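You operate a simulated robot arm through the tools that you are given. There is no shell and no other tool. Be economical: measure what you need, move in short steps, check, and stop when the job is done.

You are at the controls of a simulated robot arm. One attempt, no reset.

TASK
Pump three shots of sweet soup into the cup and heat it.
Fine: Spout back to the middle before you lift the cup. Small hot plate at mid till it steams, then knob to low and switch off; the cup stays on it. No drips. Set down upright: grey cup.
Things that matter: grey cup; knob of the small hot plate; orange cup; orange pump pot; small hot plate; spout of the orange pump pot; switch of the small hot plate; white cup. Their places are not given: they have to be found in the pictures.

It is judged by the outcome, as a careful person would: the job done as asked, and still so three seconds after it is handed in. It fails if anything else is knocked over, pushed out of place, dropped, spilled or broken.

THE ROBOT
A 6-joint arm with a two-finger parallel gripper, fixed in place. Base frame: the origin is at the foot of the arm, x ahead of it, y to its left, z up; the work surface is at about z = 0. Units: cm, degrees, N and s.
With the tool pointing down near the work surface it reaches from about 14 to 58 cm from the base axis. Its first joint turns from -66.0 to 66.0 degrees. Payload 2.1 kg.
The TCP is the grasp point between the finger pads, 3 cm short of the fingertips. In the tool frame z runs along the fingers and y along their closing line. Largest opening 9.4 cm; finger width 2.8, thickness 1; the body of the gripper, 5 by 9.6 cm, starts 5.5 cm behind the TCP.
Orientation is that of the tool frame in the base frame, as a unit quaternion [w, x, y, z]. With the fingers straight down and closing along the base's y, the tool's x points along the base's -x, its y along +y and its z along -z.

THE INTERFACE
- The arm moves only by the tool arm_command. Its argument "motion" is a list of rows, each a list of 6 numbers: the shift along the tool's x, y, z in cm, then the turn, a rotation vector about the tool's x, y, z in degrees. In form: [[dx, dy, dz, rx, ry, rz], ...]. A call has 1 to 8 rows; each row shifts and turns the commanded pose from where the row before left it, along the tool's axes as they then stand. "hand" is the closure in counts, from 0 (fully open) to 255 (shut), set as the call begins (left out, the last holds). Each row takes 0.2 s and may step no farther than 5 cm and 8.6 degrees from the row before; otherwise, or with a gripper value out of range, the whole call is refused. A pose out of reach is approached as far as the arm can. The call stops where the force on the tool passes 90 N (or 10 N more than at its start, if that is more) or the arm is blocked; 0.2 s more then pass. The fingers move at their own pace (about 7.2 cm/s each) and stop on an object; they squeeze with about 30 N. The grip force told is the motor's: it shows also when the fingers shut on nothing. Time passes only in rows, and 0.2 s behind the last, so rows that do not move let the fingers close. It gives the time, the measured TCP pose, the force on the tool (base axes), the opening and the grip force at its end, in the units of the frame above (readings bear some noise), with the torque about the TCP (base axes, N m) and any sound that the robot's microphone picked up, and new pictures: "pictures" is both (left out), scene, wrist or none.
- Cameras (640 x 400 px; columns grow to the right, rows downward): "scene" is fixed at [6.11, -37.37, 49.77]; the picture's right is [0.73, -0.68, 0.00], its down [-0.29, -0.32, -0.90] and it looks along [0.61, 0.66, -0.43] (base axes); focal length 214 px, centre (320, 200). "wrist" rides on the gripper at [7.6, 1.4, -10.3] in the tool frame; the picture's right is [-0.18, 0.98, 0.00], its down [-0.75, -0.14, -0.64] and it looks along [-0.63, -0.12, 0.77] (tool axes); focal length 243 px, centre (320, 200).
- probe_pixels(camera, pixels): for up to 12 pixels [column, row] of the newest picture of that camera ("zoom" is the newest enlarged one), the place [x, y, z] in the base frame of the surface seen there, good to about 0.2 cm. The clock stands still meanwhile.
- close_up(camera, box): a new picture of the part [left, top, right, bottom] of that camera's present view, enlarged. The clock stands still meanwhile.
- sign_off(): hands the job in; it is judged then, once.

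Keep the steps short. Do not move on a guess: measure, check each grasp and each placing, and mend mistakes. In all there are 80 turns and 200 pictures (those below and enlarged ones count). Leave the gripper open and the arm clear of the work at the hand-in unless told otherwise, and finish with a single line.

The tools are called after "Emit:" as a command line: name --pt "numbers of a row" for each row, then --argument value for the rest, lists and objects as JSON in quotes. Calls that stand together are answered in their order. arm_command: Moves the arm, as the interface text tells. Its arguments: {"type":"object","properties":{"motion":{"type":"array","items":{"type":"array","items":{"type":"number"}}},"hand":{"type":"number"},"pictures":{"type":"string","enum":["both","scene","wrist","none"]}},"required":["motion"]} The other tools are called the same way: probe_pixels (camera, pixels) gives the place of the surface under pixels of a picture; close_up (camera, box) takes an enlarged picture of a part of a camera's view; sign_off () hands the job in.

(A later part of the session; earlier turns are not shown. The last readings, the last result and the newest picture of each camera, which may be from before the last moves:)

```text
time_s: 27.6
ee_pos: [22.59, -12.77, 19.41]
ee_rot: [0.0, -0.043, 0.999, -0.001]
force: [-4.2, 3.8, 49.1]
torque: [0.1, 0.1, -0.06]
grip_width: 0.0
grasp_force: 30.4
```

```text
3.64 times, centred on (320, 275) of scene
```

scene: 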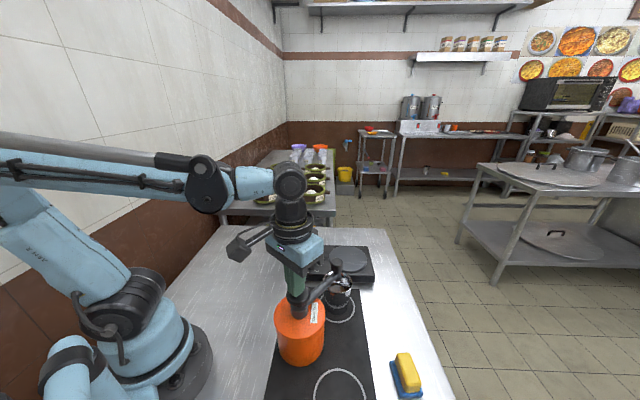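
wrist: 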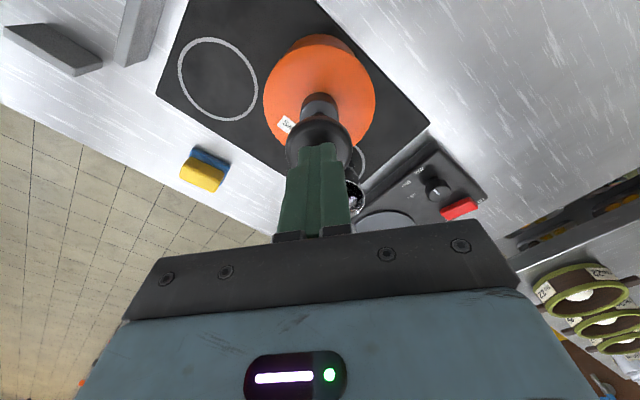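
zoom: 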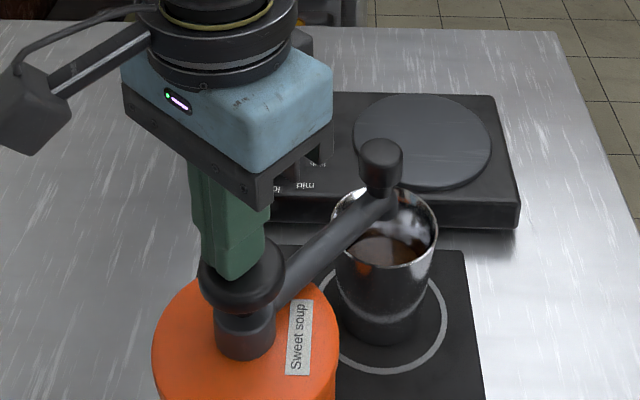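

Three full shots are in. I'll release, wait a little, and look at the nozzle for a hanging drop before swinging it away.

Emit:
arm_command --pt "0 0 -0.3 0 0 0" --pt "0 0 -0.8 0 0 0" --pt "0 0 -0.8 0 0 0" --pt "0 0 -0.8 0 0 0" --pt "0 0 -1.0 0 0 0" --pt "0 0 -3 0 0 0" --pt "0 0 -4 0 0 0" --pt "0 0 -4 0 0 0" --pictures "none"

Emit:
arm_command --pt "-3 0 0 0 0 0" --pt "-3 0 0 0 0 0" --pt "-3.2 0 0 0 0 0" --pt "0 0 0 0 0 0" --pt "0 0 0 0 0 0" --pt "0 0 0 0 0 0" --pt "0 0 0 0 0 0" --pt "0 0 0 0 0 0" --hand 165 --pictures "both"

Emit:
close_up --camera "scene" --box '[300, 245, 380, 305]'

```text
time_s: 29.4
ee_pos: [22.73, -12.91, 33.97]
ee_rot: [0.0, -0.044, 0.999, -0.001]
force: [0.1, 0.1, -0.8]
torque: [-0.01, -0.03, 0.02]
grip_width: 0.0
grasp_force: 29.7
```

```text
time_s: 31.2
ee_pos: [31.95, -12.15, 33.78]
ee_rot: [0.001, -0.044, 0.999, -0.001]
force: [0.9, -0.3, 0.3]
torque: [0.0, 0.01, -0.01]
grip_width: 3.33
grasp_force: 0.0
```

scene: 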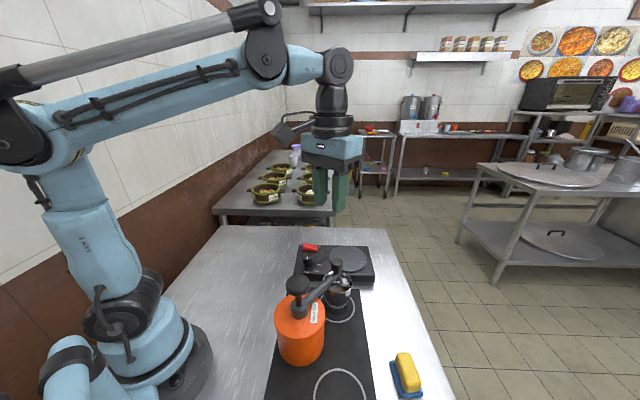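
wrist: 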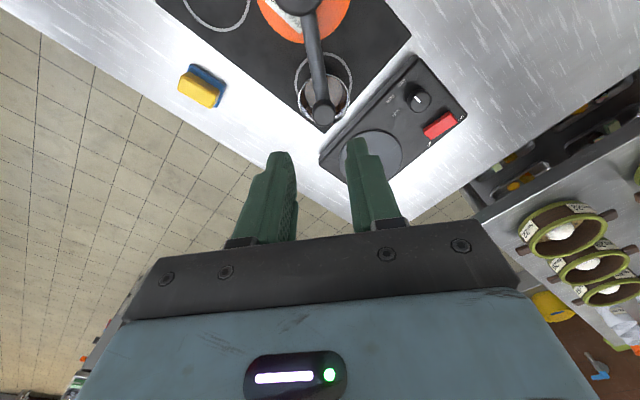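

```text
6.67 times, centred on (340, 275) of scene
```

zoom: 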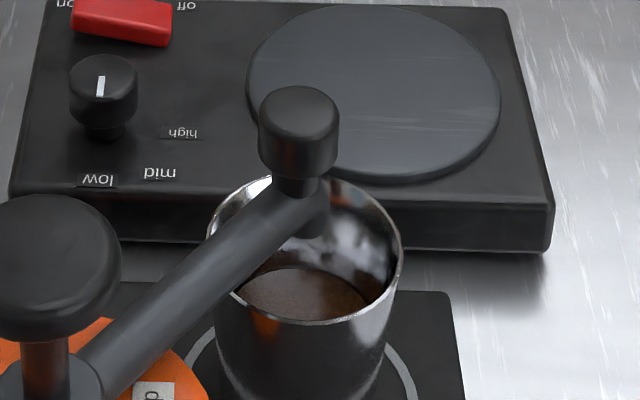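

No drip is hanging and the cup holds soup. The fork is above the bar again, so I go down around it.

Emit:
arm_command --pt "0 0 5 0 0 0" --pt "0 0 5 0 0 0" --pt "0 0 3 0 0 0" --pt "0 0 3 0 0 0" --pt "0 0 2 0 0 0" --pt "0 0 1.9 0 0 0" --pictures "wrist"

```text
time_s: 32.6
ee_pos: [31.93, -12.1, 14.01]
ee_rot: [0.0, -0.043, 0.999, -0.001]
force: [-0.7, -0.2, -0.8]
torque: [0.0, 0.01, -0.02]
grip_width: 3.3
grasp_force: 0.1
```

wrist: 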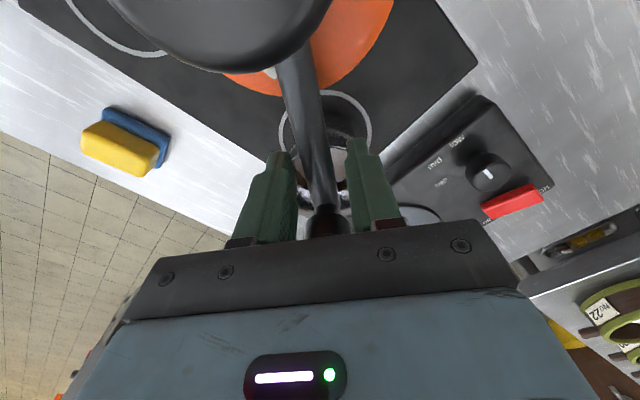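

Straddled with no contact. Now I swing back along the same arc toward -44.5°.

Emit:
arm_command --pt "0.02 -0.5 0 0 0 3.12" --pt "0.02 -0.5 0 0 0 3.12" --pt "0.02 -0.5 0 0 0 3.12" --pt "0.02 -0.5 0 0 0 3.12" --pt "0.02 -0.5 0 0 0 3.12" --pt "0.02 -0.5 0 0 0 3.12" --pt "0.02 -0.5 0 0 0 3.12" --pt "0.02 -0.5 0 0 0 3.12" --pictures "none"

Emit:
arm_command --pt "0.02 -0.5 0 0 0 3.12" --pt "0.02 -0.5 0 0 0 3.12" --pt "0.02 -0.5 0 0 0 3.12" --pt "0.02 -0.5 0 0 0 3.12" --pt "0.02 -0.5 0 0 0 3.12" --pt "0.02 -0.4 0 0 0 2.5" --pt "0.01 -0.3 0 0 0 1.88" --pt "0.01 -0.3 0 0 0 1.88" --pictures "both"

Emit:
close_up --camera "scene" --box '[260, 240, 420, 350]'

```text
time_s: 34.4
ee_pos: [31.35, -16.07, 14.06]
ee_rot: [0.0, 0.174, 0.985, -0.002]
force: [0.2, 0.1, 0.1]
torque: [0.02, 0.01, -0.02]
grip_width: 3.3
grasp_force: 0.1
```

```text
time_s: 36.2
ee_pos: [29.44, -18.98, 14.11]
ee_rot: [-0.001, 0.358, 0.934, -0.001]
force: [-0.5, -1.5, -0.2]
torque: [-0.02, 0.0, -0.01]
grip_width: 3.32
grasp_force: 0.1
```

scene: 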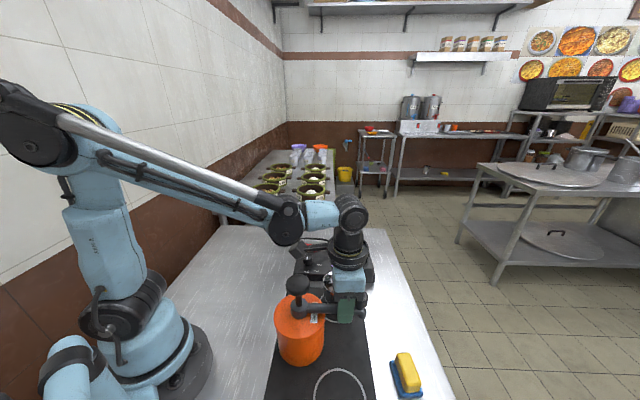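
wrist: 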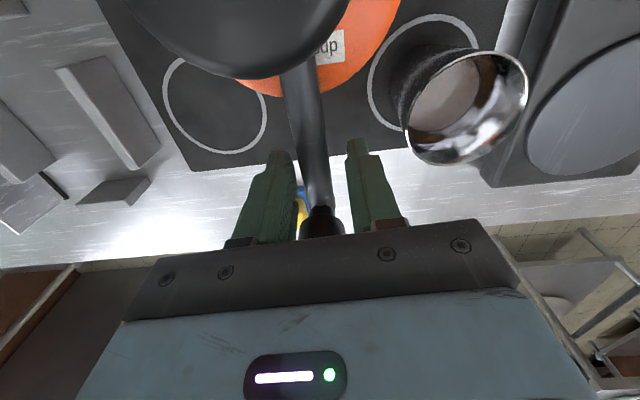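

```text
3.64 times, centred on (340, 295) of scene
```

zoom: 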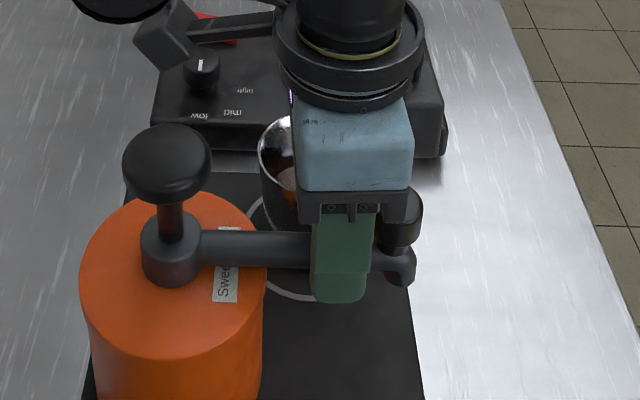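

The fork is at -42°. I'll measure the spout now.

Emit:
probe_pixels --camera "zoom" --pixels '[[406, 200], [396, 262], [250, 235], [290, 235], [405, 255], [166, 150]]'

Emit:
probe_pixels --camera "wrist" --pixels '[[322, 222], [310, 120], [305, 90], [316, 170]]'

```text
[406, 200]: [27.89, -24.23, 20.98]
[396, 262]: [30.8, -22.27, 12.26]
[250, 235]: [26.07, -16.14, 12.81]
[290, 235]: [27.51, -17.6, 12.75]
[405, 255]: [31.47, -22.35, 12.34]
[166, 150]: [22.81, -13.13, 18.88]
```

```text
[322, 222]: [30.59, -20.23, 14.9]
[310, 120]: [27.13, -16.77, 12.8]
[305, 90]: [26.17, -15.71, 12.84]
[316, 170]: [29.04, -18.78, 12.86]
```

The spout reads about -42.5° and should be about -44.3°. I'll nudge slowly with the trailing finger and measure again.

Emit:
arm_command --pt "0 -0.16 0 0 0 1" --pt "0 -0.16 0 0 0 1" --pt "0 -0.16 0 0 0 1" --pt "0 -0.16 0 0 0 1" --pt "0 -0.16 0 0 0 1" --pt "0 -0.16 0 0 0 1" --pt "0 0 0 0 0 0" --pictures "wrist"

Emit:
probe_pixels --camera "wrist" --pixels '[[322, 222], [310, 120], [305, 90], [316, 170]]'

```text
time_s: 37.8
ee_pos: [28.79, -19.72, 14.05]
ee_rot: [0.0, 0.406, 0.914, 0.0]
force: [0.1, 0.2, -0.1]
torque: [-0.02, 0.04, 0.01]
grip_width: 3.32
grasp_force: 0.1
```

wrist: 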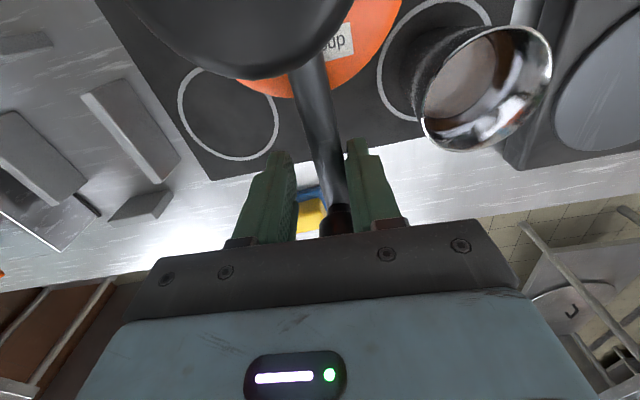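

```text
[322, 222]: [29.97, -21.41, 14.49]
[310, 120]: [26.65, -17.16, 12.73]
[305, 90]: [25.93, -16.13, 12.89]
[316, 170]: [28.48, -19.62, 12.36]
```

The bar now touches the trailing finger. I'll lift out and measure from above.

Emit:
arm_command --pt "0 0 -3 0 0 0" --pt "0 0 -4 0 0 0" --pt "0 0 -5 0 0 0" --pt "0 0 -5 0 0 0" --pt "2 0 -4 0 0 0" --pictures "both"

Emit:
close_up --camera "wrist" --box '[230, 0, 430, 140]'

Emit:
close_up --camera "scene" --box '[240, 230, 440, 400]'

```text
time_s: 39.0
ee_pos: [27.44, -18.16, 35.11]
ee_rot: [0.0, 0.406, 0.914, -0.001]
force: [-0.4, -0.2, 0.5]
torque: [-0.05, 0.01, 0.0]
grip_width: 3.31
grasp_force: 0.2
```

scene: 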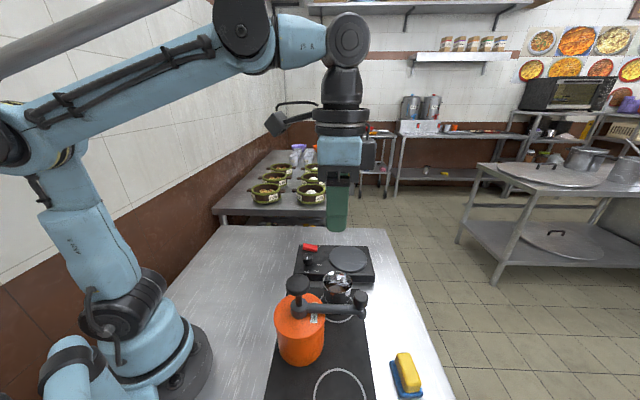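
wrist: 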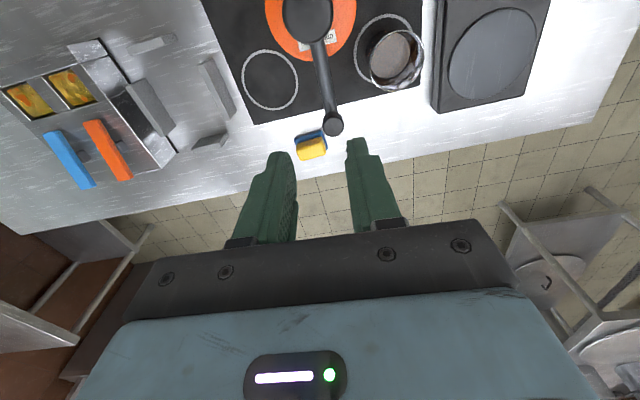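

```text
2.86 times, centred on (330, 70) of wrist
```

zoom: 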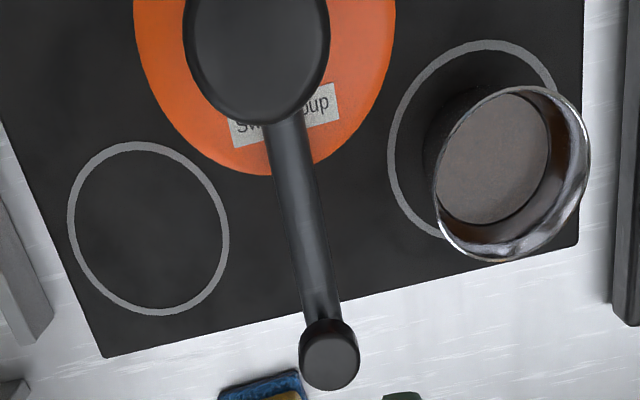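

```text
2.35 times, centred on (340, 315) of scene
```

zoom: 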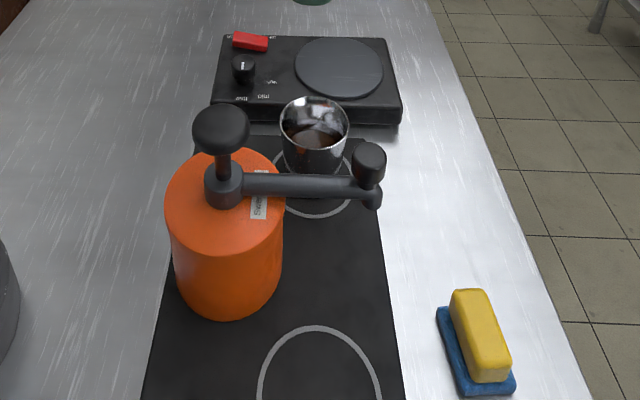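

The spout matches the starting picture exactly, so it is back in the middle. Next I measure the cup rim and the plate circle precisely.

Emit:
probe_pixels --camera "zoom" --pixels '[[282, 125], [347, 127], [314, 98], [318, 148], [296, 69], [382, 75], [340, 39], [340, 97], [370, 160], [315, 170]]'

Emit:
probe_pixels --camera "wrist" --pixels '[[370, 66], [422, 62], [388, 92], [404, 32], [448, 48], [536, 53], [492, 10], [492, 96], [333, 124]]'

```text
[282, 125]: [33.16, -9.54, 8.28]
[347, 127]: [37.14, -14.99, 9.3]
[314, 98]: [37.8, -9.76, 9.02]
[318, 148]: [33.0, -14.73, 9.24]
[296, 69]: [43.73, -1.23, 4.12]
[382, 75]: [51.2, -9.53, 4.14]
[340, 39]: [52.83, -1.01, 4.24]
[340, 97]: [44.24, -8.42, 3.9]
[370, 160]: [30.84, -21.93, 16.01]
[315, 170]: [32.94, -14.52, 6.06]
```

```text
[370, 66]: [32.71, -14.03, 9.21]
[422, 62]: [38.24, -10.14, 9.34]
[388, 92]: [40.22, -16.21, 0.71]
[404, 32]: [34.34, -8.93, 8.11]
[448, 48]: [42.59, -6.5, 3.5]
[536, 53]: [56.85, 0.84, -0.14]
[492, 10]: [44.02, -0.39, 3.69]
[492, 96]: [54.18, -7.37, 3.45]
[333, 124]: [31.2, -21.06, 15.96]
```

Cup centre is (35.5,-12.1) with the rim at z 9.3 and radius 3.4. The plate centre is about (48.3,-4.9) with its top at z 4.15. I'll open the hand, turn back to a yaw of 5°, and move above the cup.

Emit:
arm_command --pt "0 0 0 0 0 -7.6" --pt "0 0 0 0 0 -7.6" --pt "0 0 0 0 0 -7.6" --pt "0 0 0 0 0 -7.6" --pt "0 0 0 0 0 -7.6" --pt "0 0 0 0 0 -7.6" --pt "0 0 0 0 0 -7.6" --hand 0 --pictures "none"

Emit:
arm_command --pt "-2.86 1.78 0 0 0 0" --pt "-2.86 1.78 0 0 0 0" --pt "-2.86 1.78 0 0 0 0" --pt "0 0 5 0 0 0" --pt "0 0 5 0 0 0" --pt "0 0 5 0 0 0" --pt "0 0 3.5 0 0 0" --pictures "both"

Emit:
close_up --camera "scene" --box '[260, 220, 420, 330]'

```text
time_s: 40.6
ee_pos: [27.41, -18.07, 35.12]
ee_rot: [0.0, -0.048, 0.999, -0.001]
force: [-0.6, -0.5, -0.1]
torque: [0.0, 0.01, 0.02]
grip_width: 9.39
grasp_force: 0.1
```

```text
time_s: 42.2
ee_pos: [35.39, -11.97, 16.41]
ee_rot: [0.0, -0.046, 0.999, -0.001]
force: [0.8, -0.7, 0.1]
torque: [0.0, -0.01, 0.01]
grip_width: 9.38
grasp_force: 0.0
```

scene: 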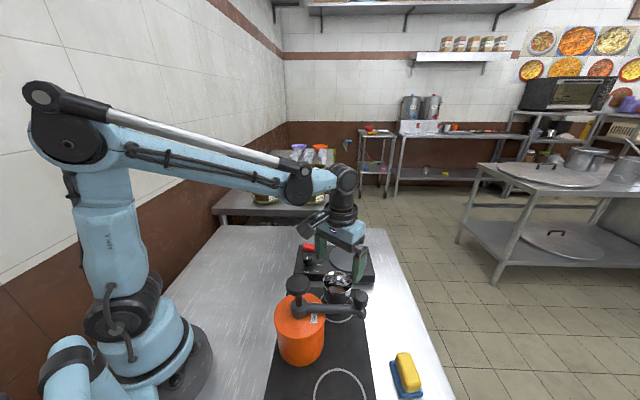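
wrist: 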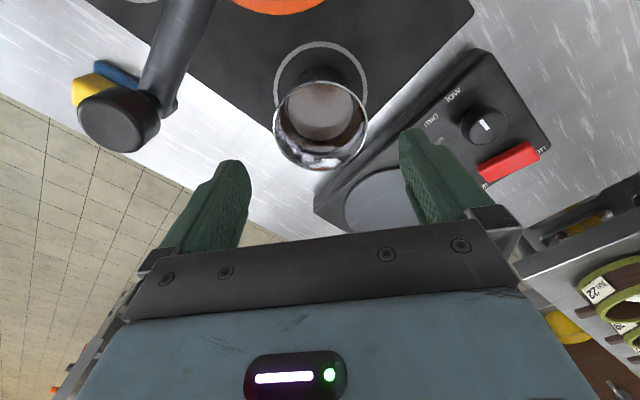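

```text
3.64 times, centred on (340, 275) of scene
```

zoom: 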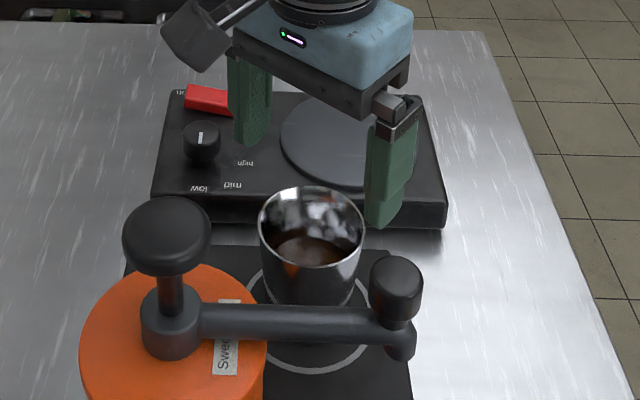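

The spout is clear of the descent path. I'll probe the rim once more from here to fine-tune the centring.

Emit:
probe_pixels --camera "wrist" --pixels '[[276, 122], [366, 124], [320, 167], [320, 83], [285, 150], [357, 147], [285, 96], [355, 97]]'

```text
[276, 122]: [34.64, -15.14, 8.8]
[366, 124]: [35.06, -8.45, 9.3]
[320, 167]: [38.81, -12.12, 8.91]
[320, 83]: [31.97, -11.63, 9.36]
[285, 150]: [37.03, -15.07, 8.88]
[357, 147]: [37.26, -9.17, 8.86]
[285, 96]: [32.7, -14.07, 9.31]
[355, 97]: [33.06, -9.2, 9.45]
```

The centre is (35.4,-11.85) and the TCP is on it. I'll descend to z 6.8 with the hand open.

Emit:
arm_command --pt "0 0.05 3 0 0 0" --pt "0 0 3 0 0 0" --pt "0 0 2 0 0 0" --pt "0 0 1.6 0 0 0" --pictures "scene"

Emit:
close_up --camera "scene" --box '[260, 220, 420, 330]'

```text
time_s: 43.2
ee_pos: [35.45, -11.95, 7.08]
ee_rot: [0.0, -0.046, 0.999, 0.0]
force: [0.7, 0.4, 0.1]
torque: [-0.1, 0.12, -0.11]
grip_width: 9.4
grasp_force: 0.1
```

scene: 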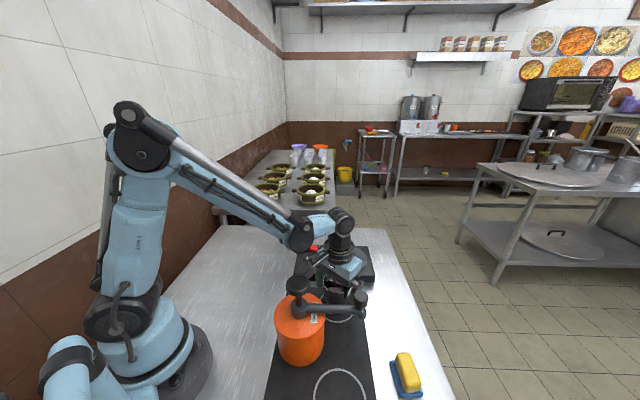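

```text
3.64 times, centred on (340, 275) of scene
```

zoom: 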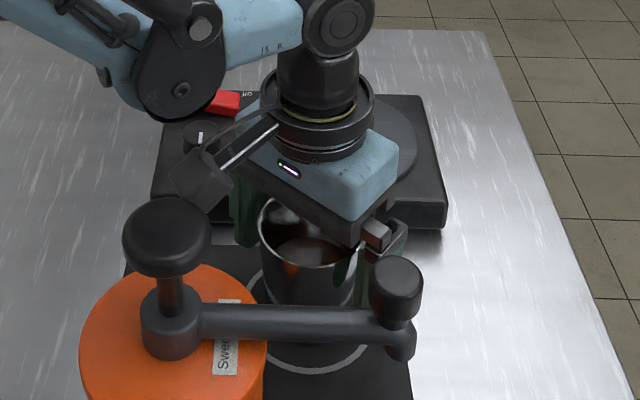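

The torque reads slightly high (0.1 N m). I'll check that the camera boom isn't touching the pump head before gripping.

Emit:
arm_command --pt "0 0 0 0 0 0" --pt "0 0 0 0 0 0" --pictures "both"

Emit:
close_up --camera "scene" --box '[280, 235, 380, 305]'

```text
time_s: 43.8
ee_pos: [35.49, -11.94, 6.97]
ee_rot: [0.0, -0.046, 0.999, 0.0]
force: [0.5, 0.2, -0.1]
torque: [-0.13, 0.08, -0.09]
grip_width: 9.38
grasp_force: 0.1
```

scene: 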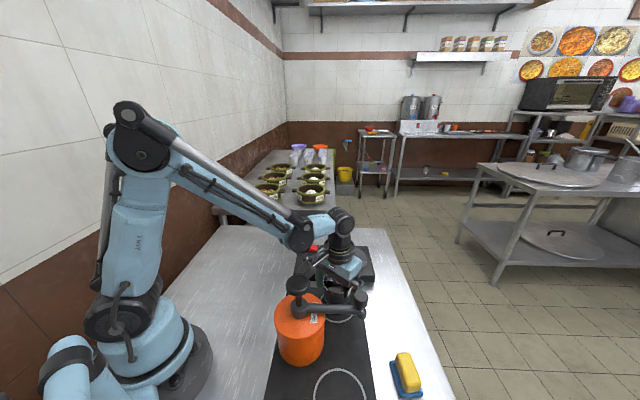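
wrist: 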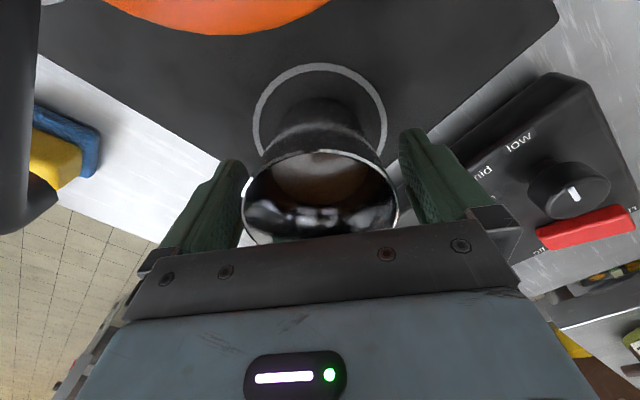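

```text
5.71 times, centred on (330, 270) of scene
```

zoom: 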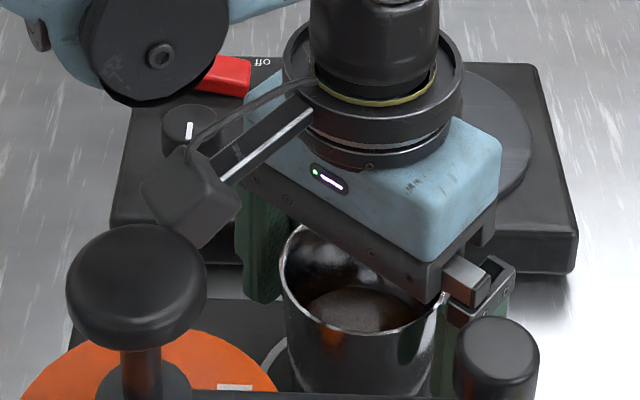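

Emit:
probe_pixels --camera "zoom" --pixels '[[165, 210], [200, 240], [225, 205], [180, 175], [150, 185], [195, 270], [140, 235], [450, 330], [495, 330], [270, 290]]'

```text
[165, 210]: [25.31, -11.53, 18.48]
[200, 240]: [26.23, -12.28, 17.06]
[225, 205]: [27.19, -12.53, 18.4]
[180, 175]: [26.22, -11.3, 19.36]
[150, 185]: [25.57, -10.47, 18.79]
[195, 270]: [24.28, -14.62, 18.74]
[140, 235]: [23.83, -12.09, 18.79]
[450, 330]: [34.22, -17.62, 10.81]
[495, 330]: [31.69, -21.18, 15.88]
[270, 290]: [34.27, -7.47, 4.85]
```

The camera box is within about 0.5 cm of the pump head, possibly brushing it. I'll go straight up and turn 45° so the camera sits on the free side.

Emit:
arm_command --pt "0 0 -2 0 0 0" --pt "0 0 -4 0 0 0" --pt "0 0 -4 0 0 0" --pictures "scene"

Emit:
close_up --camera "scene" --box '[240, 230, 440, 400]'

Emit:
arm_command --pt "0 0 0 0 0 7.55" --pt "0 0 0 0 0 7.55" --pt "0 0 0 0 0 7.55" --pt "0 0 0 0 0 7.55" --pt "0 0 0 0 0 7.55" --pt "0 0 0 0 0 7.55" --pictures "wrist"

```text
time_s: 44.6
ee_pos: [35.4, -11.99, 16.96]
ee_rot: [0.0, -0.046, 0.999, 0.0]
force: [0.7, 0.2, -0.1]
torque: [-0.02, -0.02, -0.01]
grip_width: 9.41
grasp_force: 0.0
```

scene: 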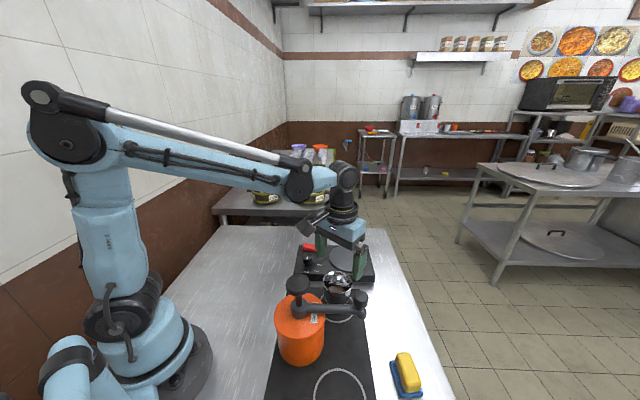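

```text
2.35 times, centred on (340, 315) of scene
```

zoom: 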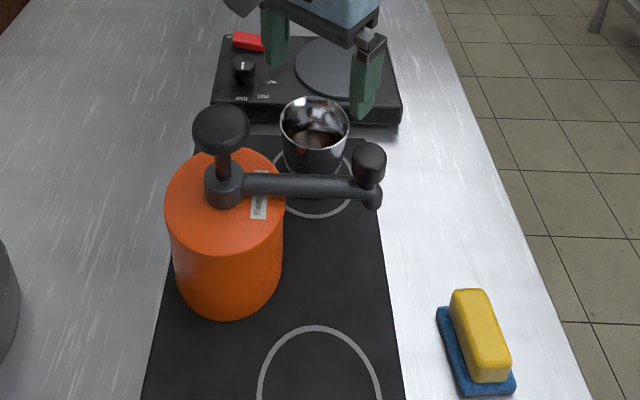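

```text
time_s: 46.0
ee_pos: [35.41, -11.91, 16.86]
ee_rot: [0.0, 0.343, 0.939, -0.001]
force: [-0.9, -0.7, 0.4]
torque: [-0.03, 0.01, 0.0]
grip_width: 9.39
grasp_force: 0.0
```

wrist: 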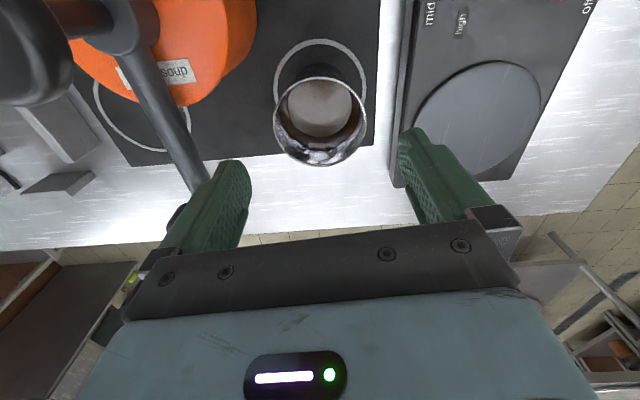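

The pot and spout are unchanged. Now the descent to z 6.9 with this yaw, checking the torque.

Emit:
arm_command --pt "0 0 3 0 0 0" --pt "0 0 3 0 0 0" --pt "0 0 2 0 0 0" --pt "0 0 2 0 0 0" --pt "0 0 0 0 0 0" --pictures "both"

Emit:
close_up --camera "scene" --box '[280, 235, 380, 305]'

```text
time_s: 47.2
ee_pos: [35.45, -11.88, 6.89]
ee_rot: [0.0, 0.342, 0.94, -0.001]
force: [0.6, -0.4, -0.2]
torque: [0.03, -0.03, -0.02]
grip_width: 9.4
grasp_force: 0.1
```

scene: 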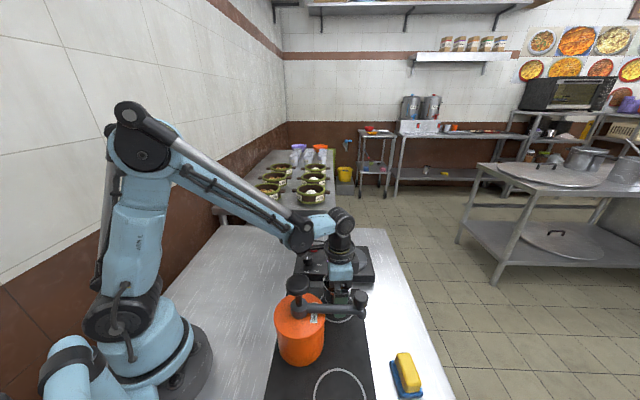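
wrist: 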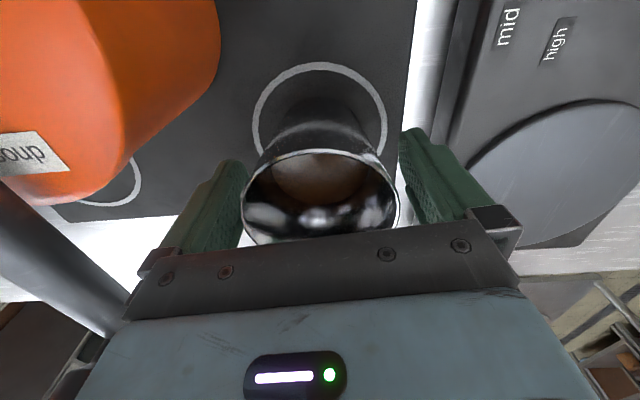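

```text
5.71 times, centred on (330, 270) of scene
```

zoom: 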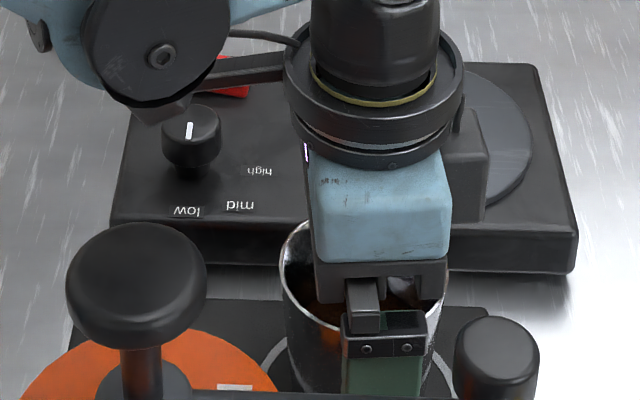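

No contact. Close on the cup, near first and then fully.

Emit:
arm_command --pt "0 0 0 0 0 0" --pt "0 0 0 0 0 0" --hand 58 --pictures "none"

Emit:
arm_command --pt "0 0 0 0 0 0" --pt "0 0 0 0 0 0" --pt "0 0 0 0 0 0" --hand 255 --pictures "both"

```text
time_s: 47.8
ee_pos: [35.44, -11.96, 6.94]
ee_rot: [0.0, 0.342, 0.94, -0.001]
force: [0.3, -0.8, -0.2]
torque: [-0.01, 0.01, -0.01]
grip_width: 7.37
grasp_force: 29.9
```

```text
time_s: 48.6
ee_pos: [35.39, -12.01, 6.91]
ee_rot: [0.0, 0.343, 0.939, -0.001]
force: [0.2, -1.2, -0.4]
torque: [-0.03, -0.02, 0.05]
grip_width: 7.35
grasp_force: 30.1
```

scene: 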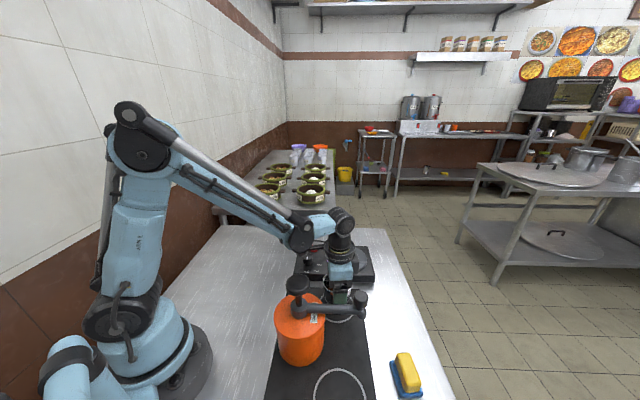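
wrist: 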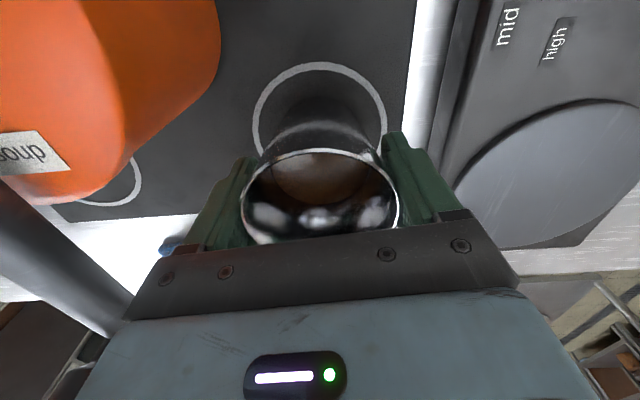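

It is gripped at 7.35 cm with 30 N. A small slow lift to test it.

Emit:
arm_command --pt "0 0 -0.2 0 0 0" --pt "0 0 -0.4 0 0 0" --pt "0 0 -0.6 0 0 0" --pt "0 0 -0.6 0 0 0" --pt "0 0 -0.4 0 0 0" --pt "0 0 -0.2 0 0 0" --pictures "both"

Emit:
close_up --camera "scene" --box '[280, 235, 380, 305]'

```text
time_s: 50.0
ee_pos: [35.36, -12.01, 9.44]
ee_rot: [0.0, 0.342, 0.94, -0.001]
force: [0.2, 0.5, -2.3]
torque: [0.0, -0.03, 0.01]
grip_width: 7.37
grasp_force: 30.1
```

scene: 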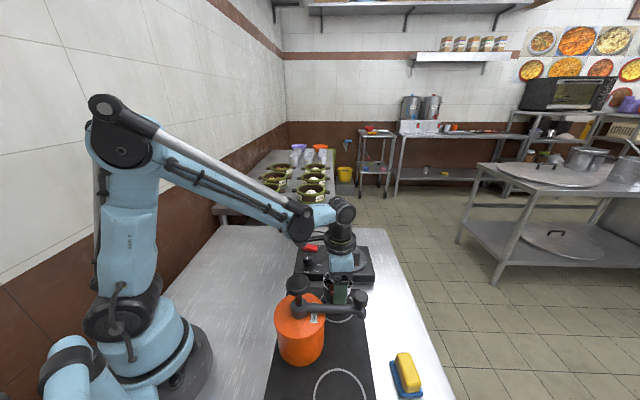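
wrist: 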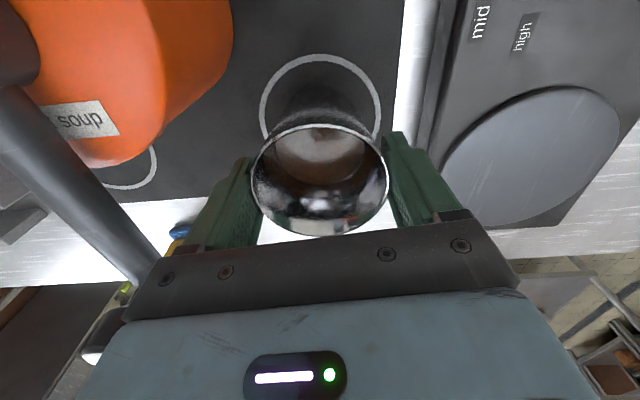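

```text
5.71 times, centred on (330, 270) of scene
```

zoom: 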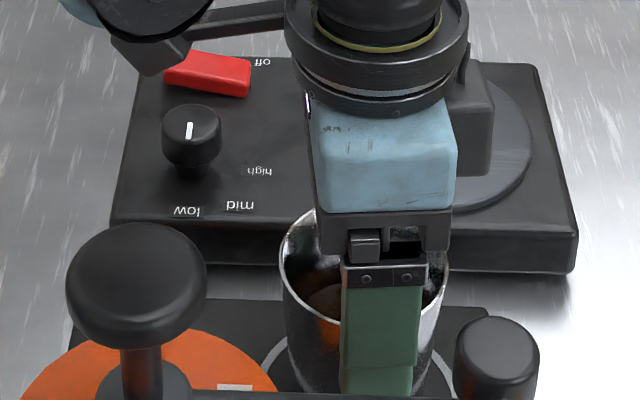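

It may have slipped: the rim looks lower in the fingers. I'll measure the rim height.

Emit:
probe_pixels --camera "wrist" --pixels '[[256, 165], [385, 160], [320, 234], [320, 126], [285, 133]]'

Emit:
probe_pixels --camera "zoom" --pixels '[[283, 265], [440, 300], [310, 212], [305, 330]]'

```text
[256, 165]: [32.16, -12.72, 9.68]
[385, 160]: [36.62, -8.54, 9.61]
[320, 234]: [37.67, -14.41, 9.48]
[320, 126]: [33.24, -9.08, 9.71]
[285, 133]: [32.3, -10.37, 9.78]
```

```text
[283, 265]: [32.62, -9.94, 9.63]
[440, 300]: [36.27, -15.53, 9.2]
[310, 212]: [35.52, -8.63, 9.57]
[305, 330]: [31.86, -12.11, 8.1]
```

The rim rose only about 0.3 cm for a 2.5 cm lift, so it slipped. I'll lower back so the cup stands safely, then look at the cup's shape.

Emit:
arm_command --pt "0 0 0.3 0 0 0" --pt "0 0 0.3 0 0 0" --pt "0 0 0.3 0 0 0" --pictures "both"

Emit:
close_up --camera "scene" --box '[315, 260, 375, 310]'

Emit:
close_up --camera "wrist" --box '[220, 50, 420, 250]'

```text
time_s: 50.8
ee_pos: [35.49, -12.1, 8.48]
ee_rot: [0.001, 0.341, 0.94, 0.0]
force: [1.6, 1.6, 25.5]
torque: [0.04, 0.01, 0.13]
grip_width: 7.4
grasp_force: 30.1
```

scene: 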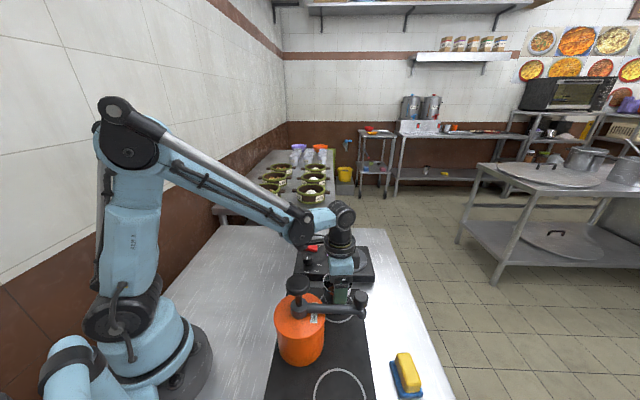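
wrist: 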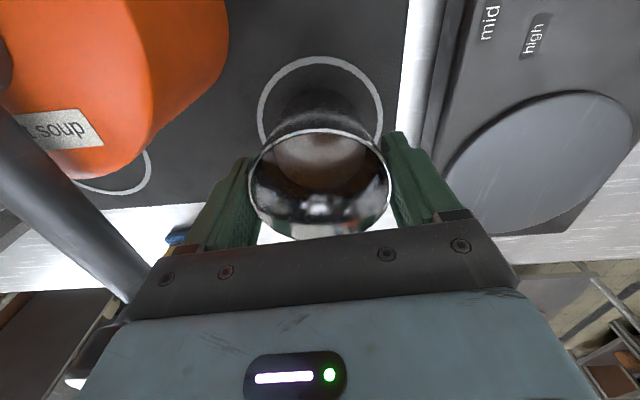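

```text
8.00 times, centred on (345, 285) of scene
```

zoom: 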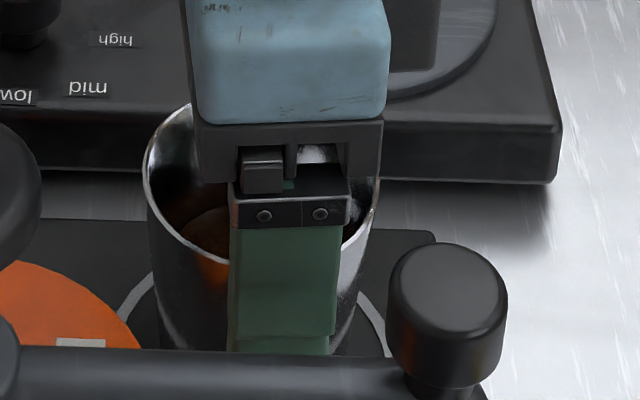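

```text
2.00 times, centred on (320, 150) of wrist
```

zoom: 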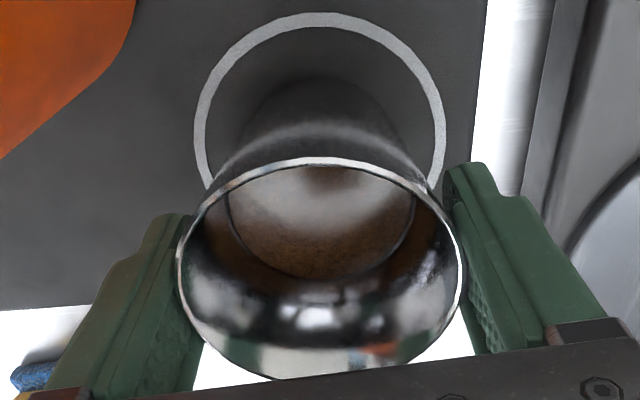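

Pushing down by 0.6 cm gave 25 N without sliding, so the grip at this height holds. I'll lift gently again and track the rim.

Emit:
arm_command --pt "0 0 -0.2 0 0 0" --pt "0 0 -0.3 0 0 0" --pt "0 0 -0.3 0 0 0" --pt "0 0 -0.3 0 0 0" --pt "0 0 -0.3 0 0 0" --pt "0 0 -0.3 0 0 0" --pt "0 0 -0.2 0 0 0" --pictures "both"

Emit:
probe_pixels --camera "wrist" --pixels '[[256, 165], [385, 160], [320, 234], [320, 126], [285, 133]]'

Emit:
close_up --camera "wrist" --box '[220, 50, 420, 250]'

```text
time_s: 52.4
ee_pos: [35.54, -12.02, 10.36]
ee_rot: [0.0, 0.342, 0.94, 0.0]
force: [0.5, -0.8, -1.8]
torque: [-0.02, -0.03, 0.03]
grip_width: 7.35
grasp_force: 29.6
```

scene: 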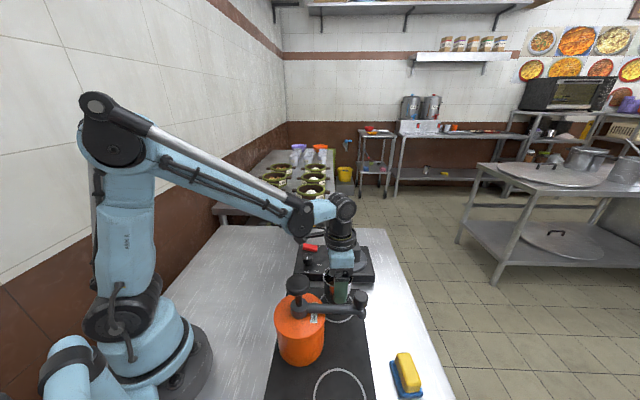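
wrist: 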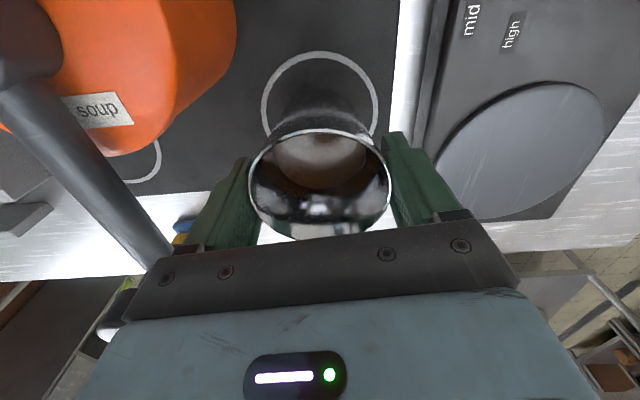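

```text
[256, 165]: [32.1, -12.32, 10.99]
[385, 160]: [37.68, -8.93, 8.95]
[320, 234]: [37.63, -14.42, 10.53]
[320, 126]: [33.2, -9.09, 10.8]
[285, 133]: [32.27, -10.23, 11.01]
```

```text
2.00 times, centred on (320, 150) of wrist
```

zoom: 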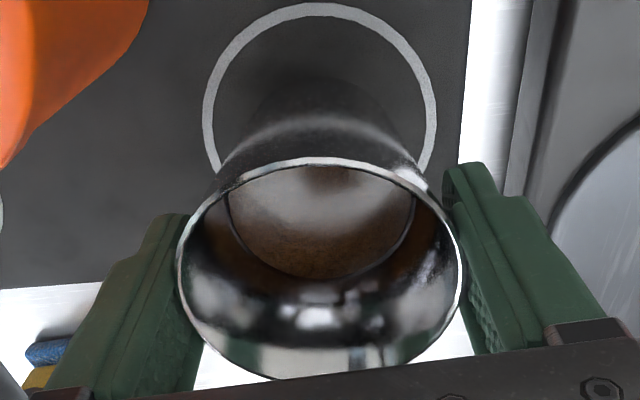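

The cup now moves with the hand: the rim sits 0.5 cm above the TCP and the image is unchanged, with about 2 N of weight. I'll raise it slowly enough to clear the plate and check for creep.

Emit:
arm_command --pt "0 0 -0.3 0 0 0" --pt "0 0 -0.6 0 0 0" --pt "0 0 -0.7 0 0 0" --pt "0 0 -0.7 0 0 0" --pt "0 0 -0.7 0 0 0" --pt "0 0 -0.7 0 0 0" --pt "0 0 -0.5 0 0 0" --pt "0 0 -0.2 0 0 0" --pictures "both"

Emit:
close_up --camera "scene" --box '[280, 215, 400, 315]'

```text
time_s: 54.2
ee_pos: [35.5, -11.95, 14.64]
ee_rot: [0.0, 0.34, 0.94, 0.0]
force: [-0.6, -0.2, -1.9]
torque: [-0.02, 0.0, 0.03]
grip_width: 7.32
grasp_force: 30.1
```

scene: 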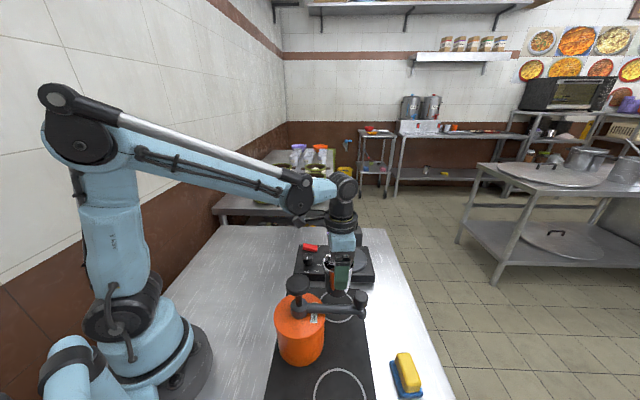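
wrist: 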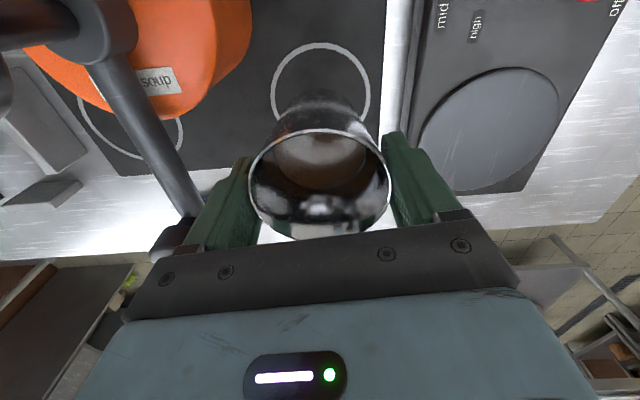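

```text
4.00 times, centred on (340, 265) of scene
```

zoom: 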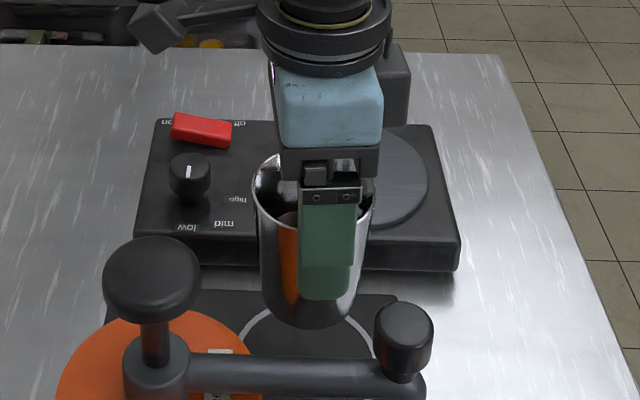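

The cup is held upright with its bottom clear. Now a slow carry toward the plate, half the way first.

Emit:
arm_command --pt "-0.16 0.42 0 0 0 0" --pt "-0.3 0.8 0 0 0 0" --pt "-0.37 0.95 0 0 0 0" --pt "-0.37 0.95 0 0 0 0" --pt "-0.37 0.95 0 0 0 0" --pt "-0.37 0.95 0 0 0 0" --pt "-0.37 0.95 0 0 0 0" --pt "-0.37 0.95 0 0 0 0" --pictures "none"

Emit:
arm_command --pt "-0.37 0.95 0 0 0 0" --pt "-0.37 0.95 0 0 0 0" --pt "-0.37 0.95 0 0 0 0" --pt "-0.37 0.95 0 0 0 0" --pt "-0.37 0.95 0 0 0 0" --pt "-0.3 0.8 0 0 0 0" --pt "-0.26 0.7 0 0 0 0" --pt "-0.17 0.4 0 0 0 0" --pictures "both"

Emit:
close_up --camera "scene" --box '[280, 205, 400, 305]'

```text
time_s: 56.0
ee_pos: [42.04, -8.41, 14.77]
ee_rot: [0.0, 0.343, 0.939, -0.001]
force: [0.0, 0.3, -1.2]
torque: [0.01, -0.01, 0.05]
grip_width: 7.34
grasp_force: 29.3
```

```text
time_s: 57.8
ee_pos: [48.14, -4.97, 14.72]
ee_rot: [0.0, 0.342, 0.94, -0.001]
force: [0.1, 0.5, -1.4]
torque: [0.06, 0.0, -0.01]
grip_width: 7.36
grasp_force: 29.8
```

scene: 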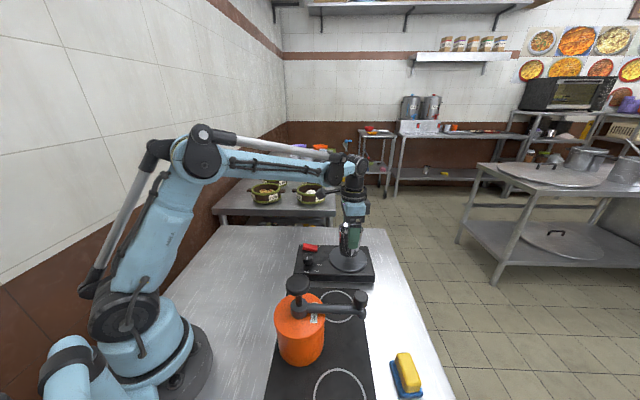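
wrist: 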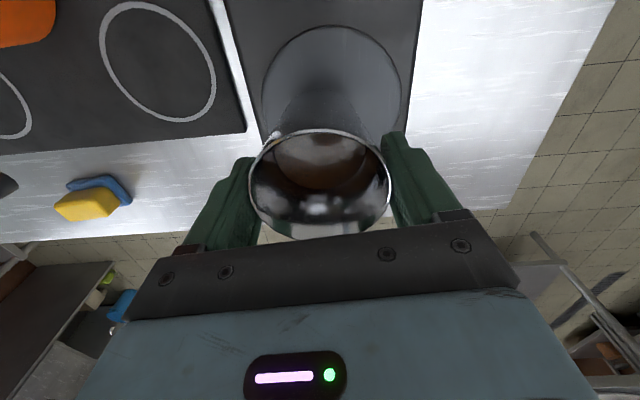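

```text
4.00 times, centred on (340, 255) of scene
```

zoom: 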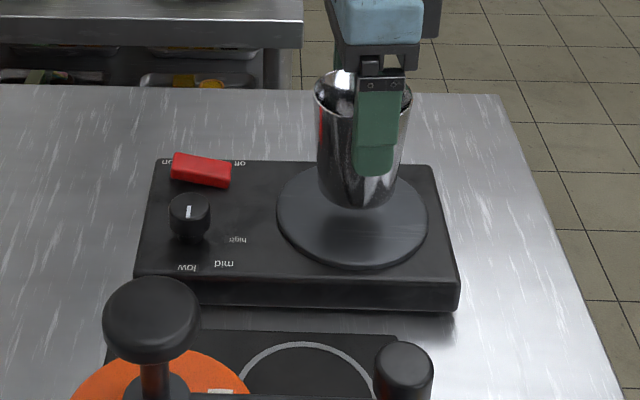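

The cup hangs over the plate. I'll verify the plate circle in this picture.

Emit:
probe_pixels --camera "zoom" --pixels '[[281, 215], [424, 215], [352, 263], [300, 180], [410, 184], [300, 250], [400, 253], [316, 95], [410, 105]]'

Emit:
probe_pixels --camera "wrist" --pixels '[[265, 90], [398, 90], [332, 29], [285, 45], [380, 45]]'

```text
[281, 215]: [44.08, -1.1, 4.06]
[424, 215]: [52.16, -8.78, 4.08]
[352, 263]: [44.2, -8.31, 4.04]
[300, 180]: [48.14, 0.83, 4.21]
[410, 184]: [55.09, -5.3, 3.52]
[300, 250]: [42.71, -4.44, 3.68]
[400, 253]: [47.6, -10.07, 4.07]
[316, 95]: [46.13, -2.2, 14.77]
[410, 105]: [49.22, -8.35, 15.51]
```

```text
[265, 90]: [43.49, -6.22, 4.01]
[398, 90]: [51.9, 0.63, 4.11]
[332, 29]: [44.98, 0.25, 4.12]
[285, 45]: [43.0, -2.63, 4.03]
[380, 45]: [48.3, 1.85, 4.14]
```

The plate centre is (48.6,-4.2), so I shift 0.9 cm and lower slowly.

Emit:
arm_command --pt "0.07 0.43 0 0 0 0" --pt "0.07 0.43 0 0 0 0" --pt "0 0 0.4 0 0 0" --pt "0 0 0.5 0 0 0" --pt "0 0 0.5 0 0 0" --pt "0 0 0.4 0 0 0" --pt "0 0 0.2 0 0 0" --pictures "scene"

Emit:
close_up --camera "scene" --box '[310, 215, 390, 285]'

```text
time_s: 59.4
ee_pos: [48.58, -4.23, 12.77]
ee_rot: [-0.001, 0.342, 0.94, 0.0]
force: [-0.7, -0.6, -1.7]
torque: [0.06, -0.01, -0.03]
grip_width: 7.37
grasp_force: 30.3
```

scene: 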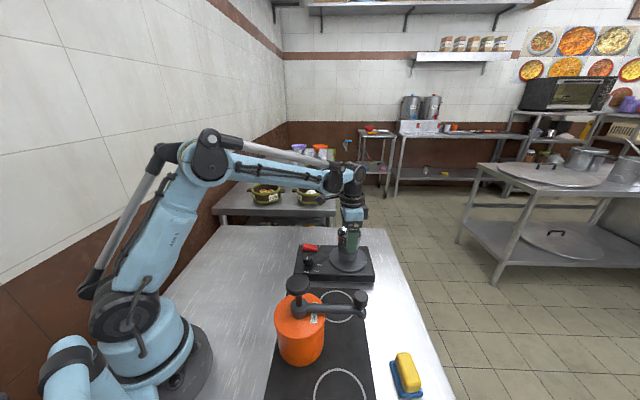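

```text
5.71 times, centred on (350, 250) of scene
```

zoom: 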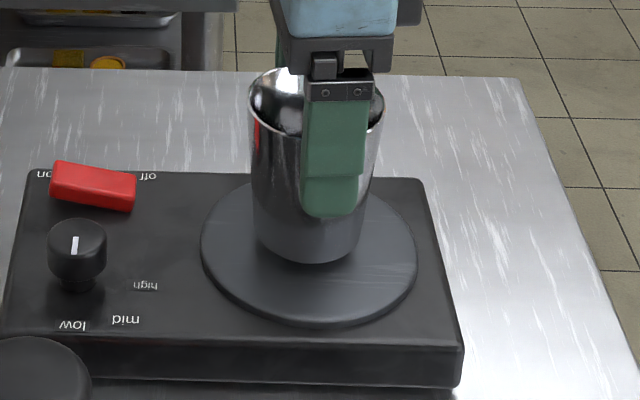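

Centred, with no contact yet. Lower in 0.2 cm steps.

Emit:
arm_command --pt "0 0 0.2 0 0 0" --pt "0 0 0.2 0 0 0" --pt "0 0 0.2 0 0 0" --pictures "none"

```text
time_s: 60.2
ee_pos: [48.81, -4.2, 12.04]
ee_rot: [0.0, 0.342, 0.94, -0.001]
force: [-0.3, 0.1, -2.1]
torque: [0.05, -0.02, -0.01]
grip_width: 7.35
grasp_force: 30.1
```

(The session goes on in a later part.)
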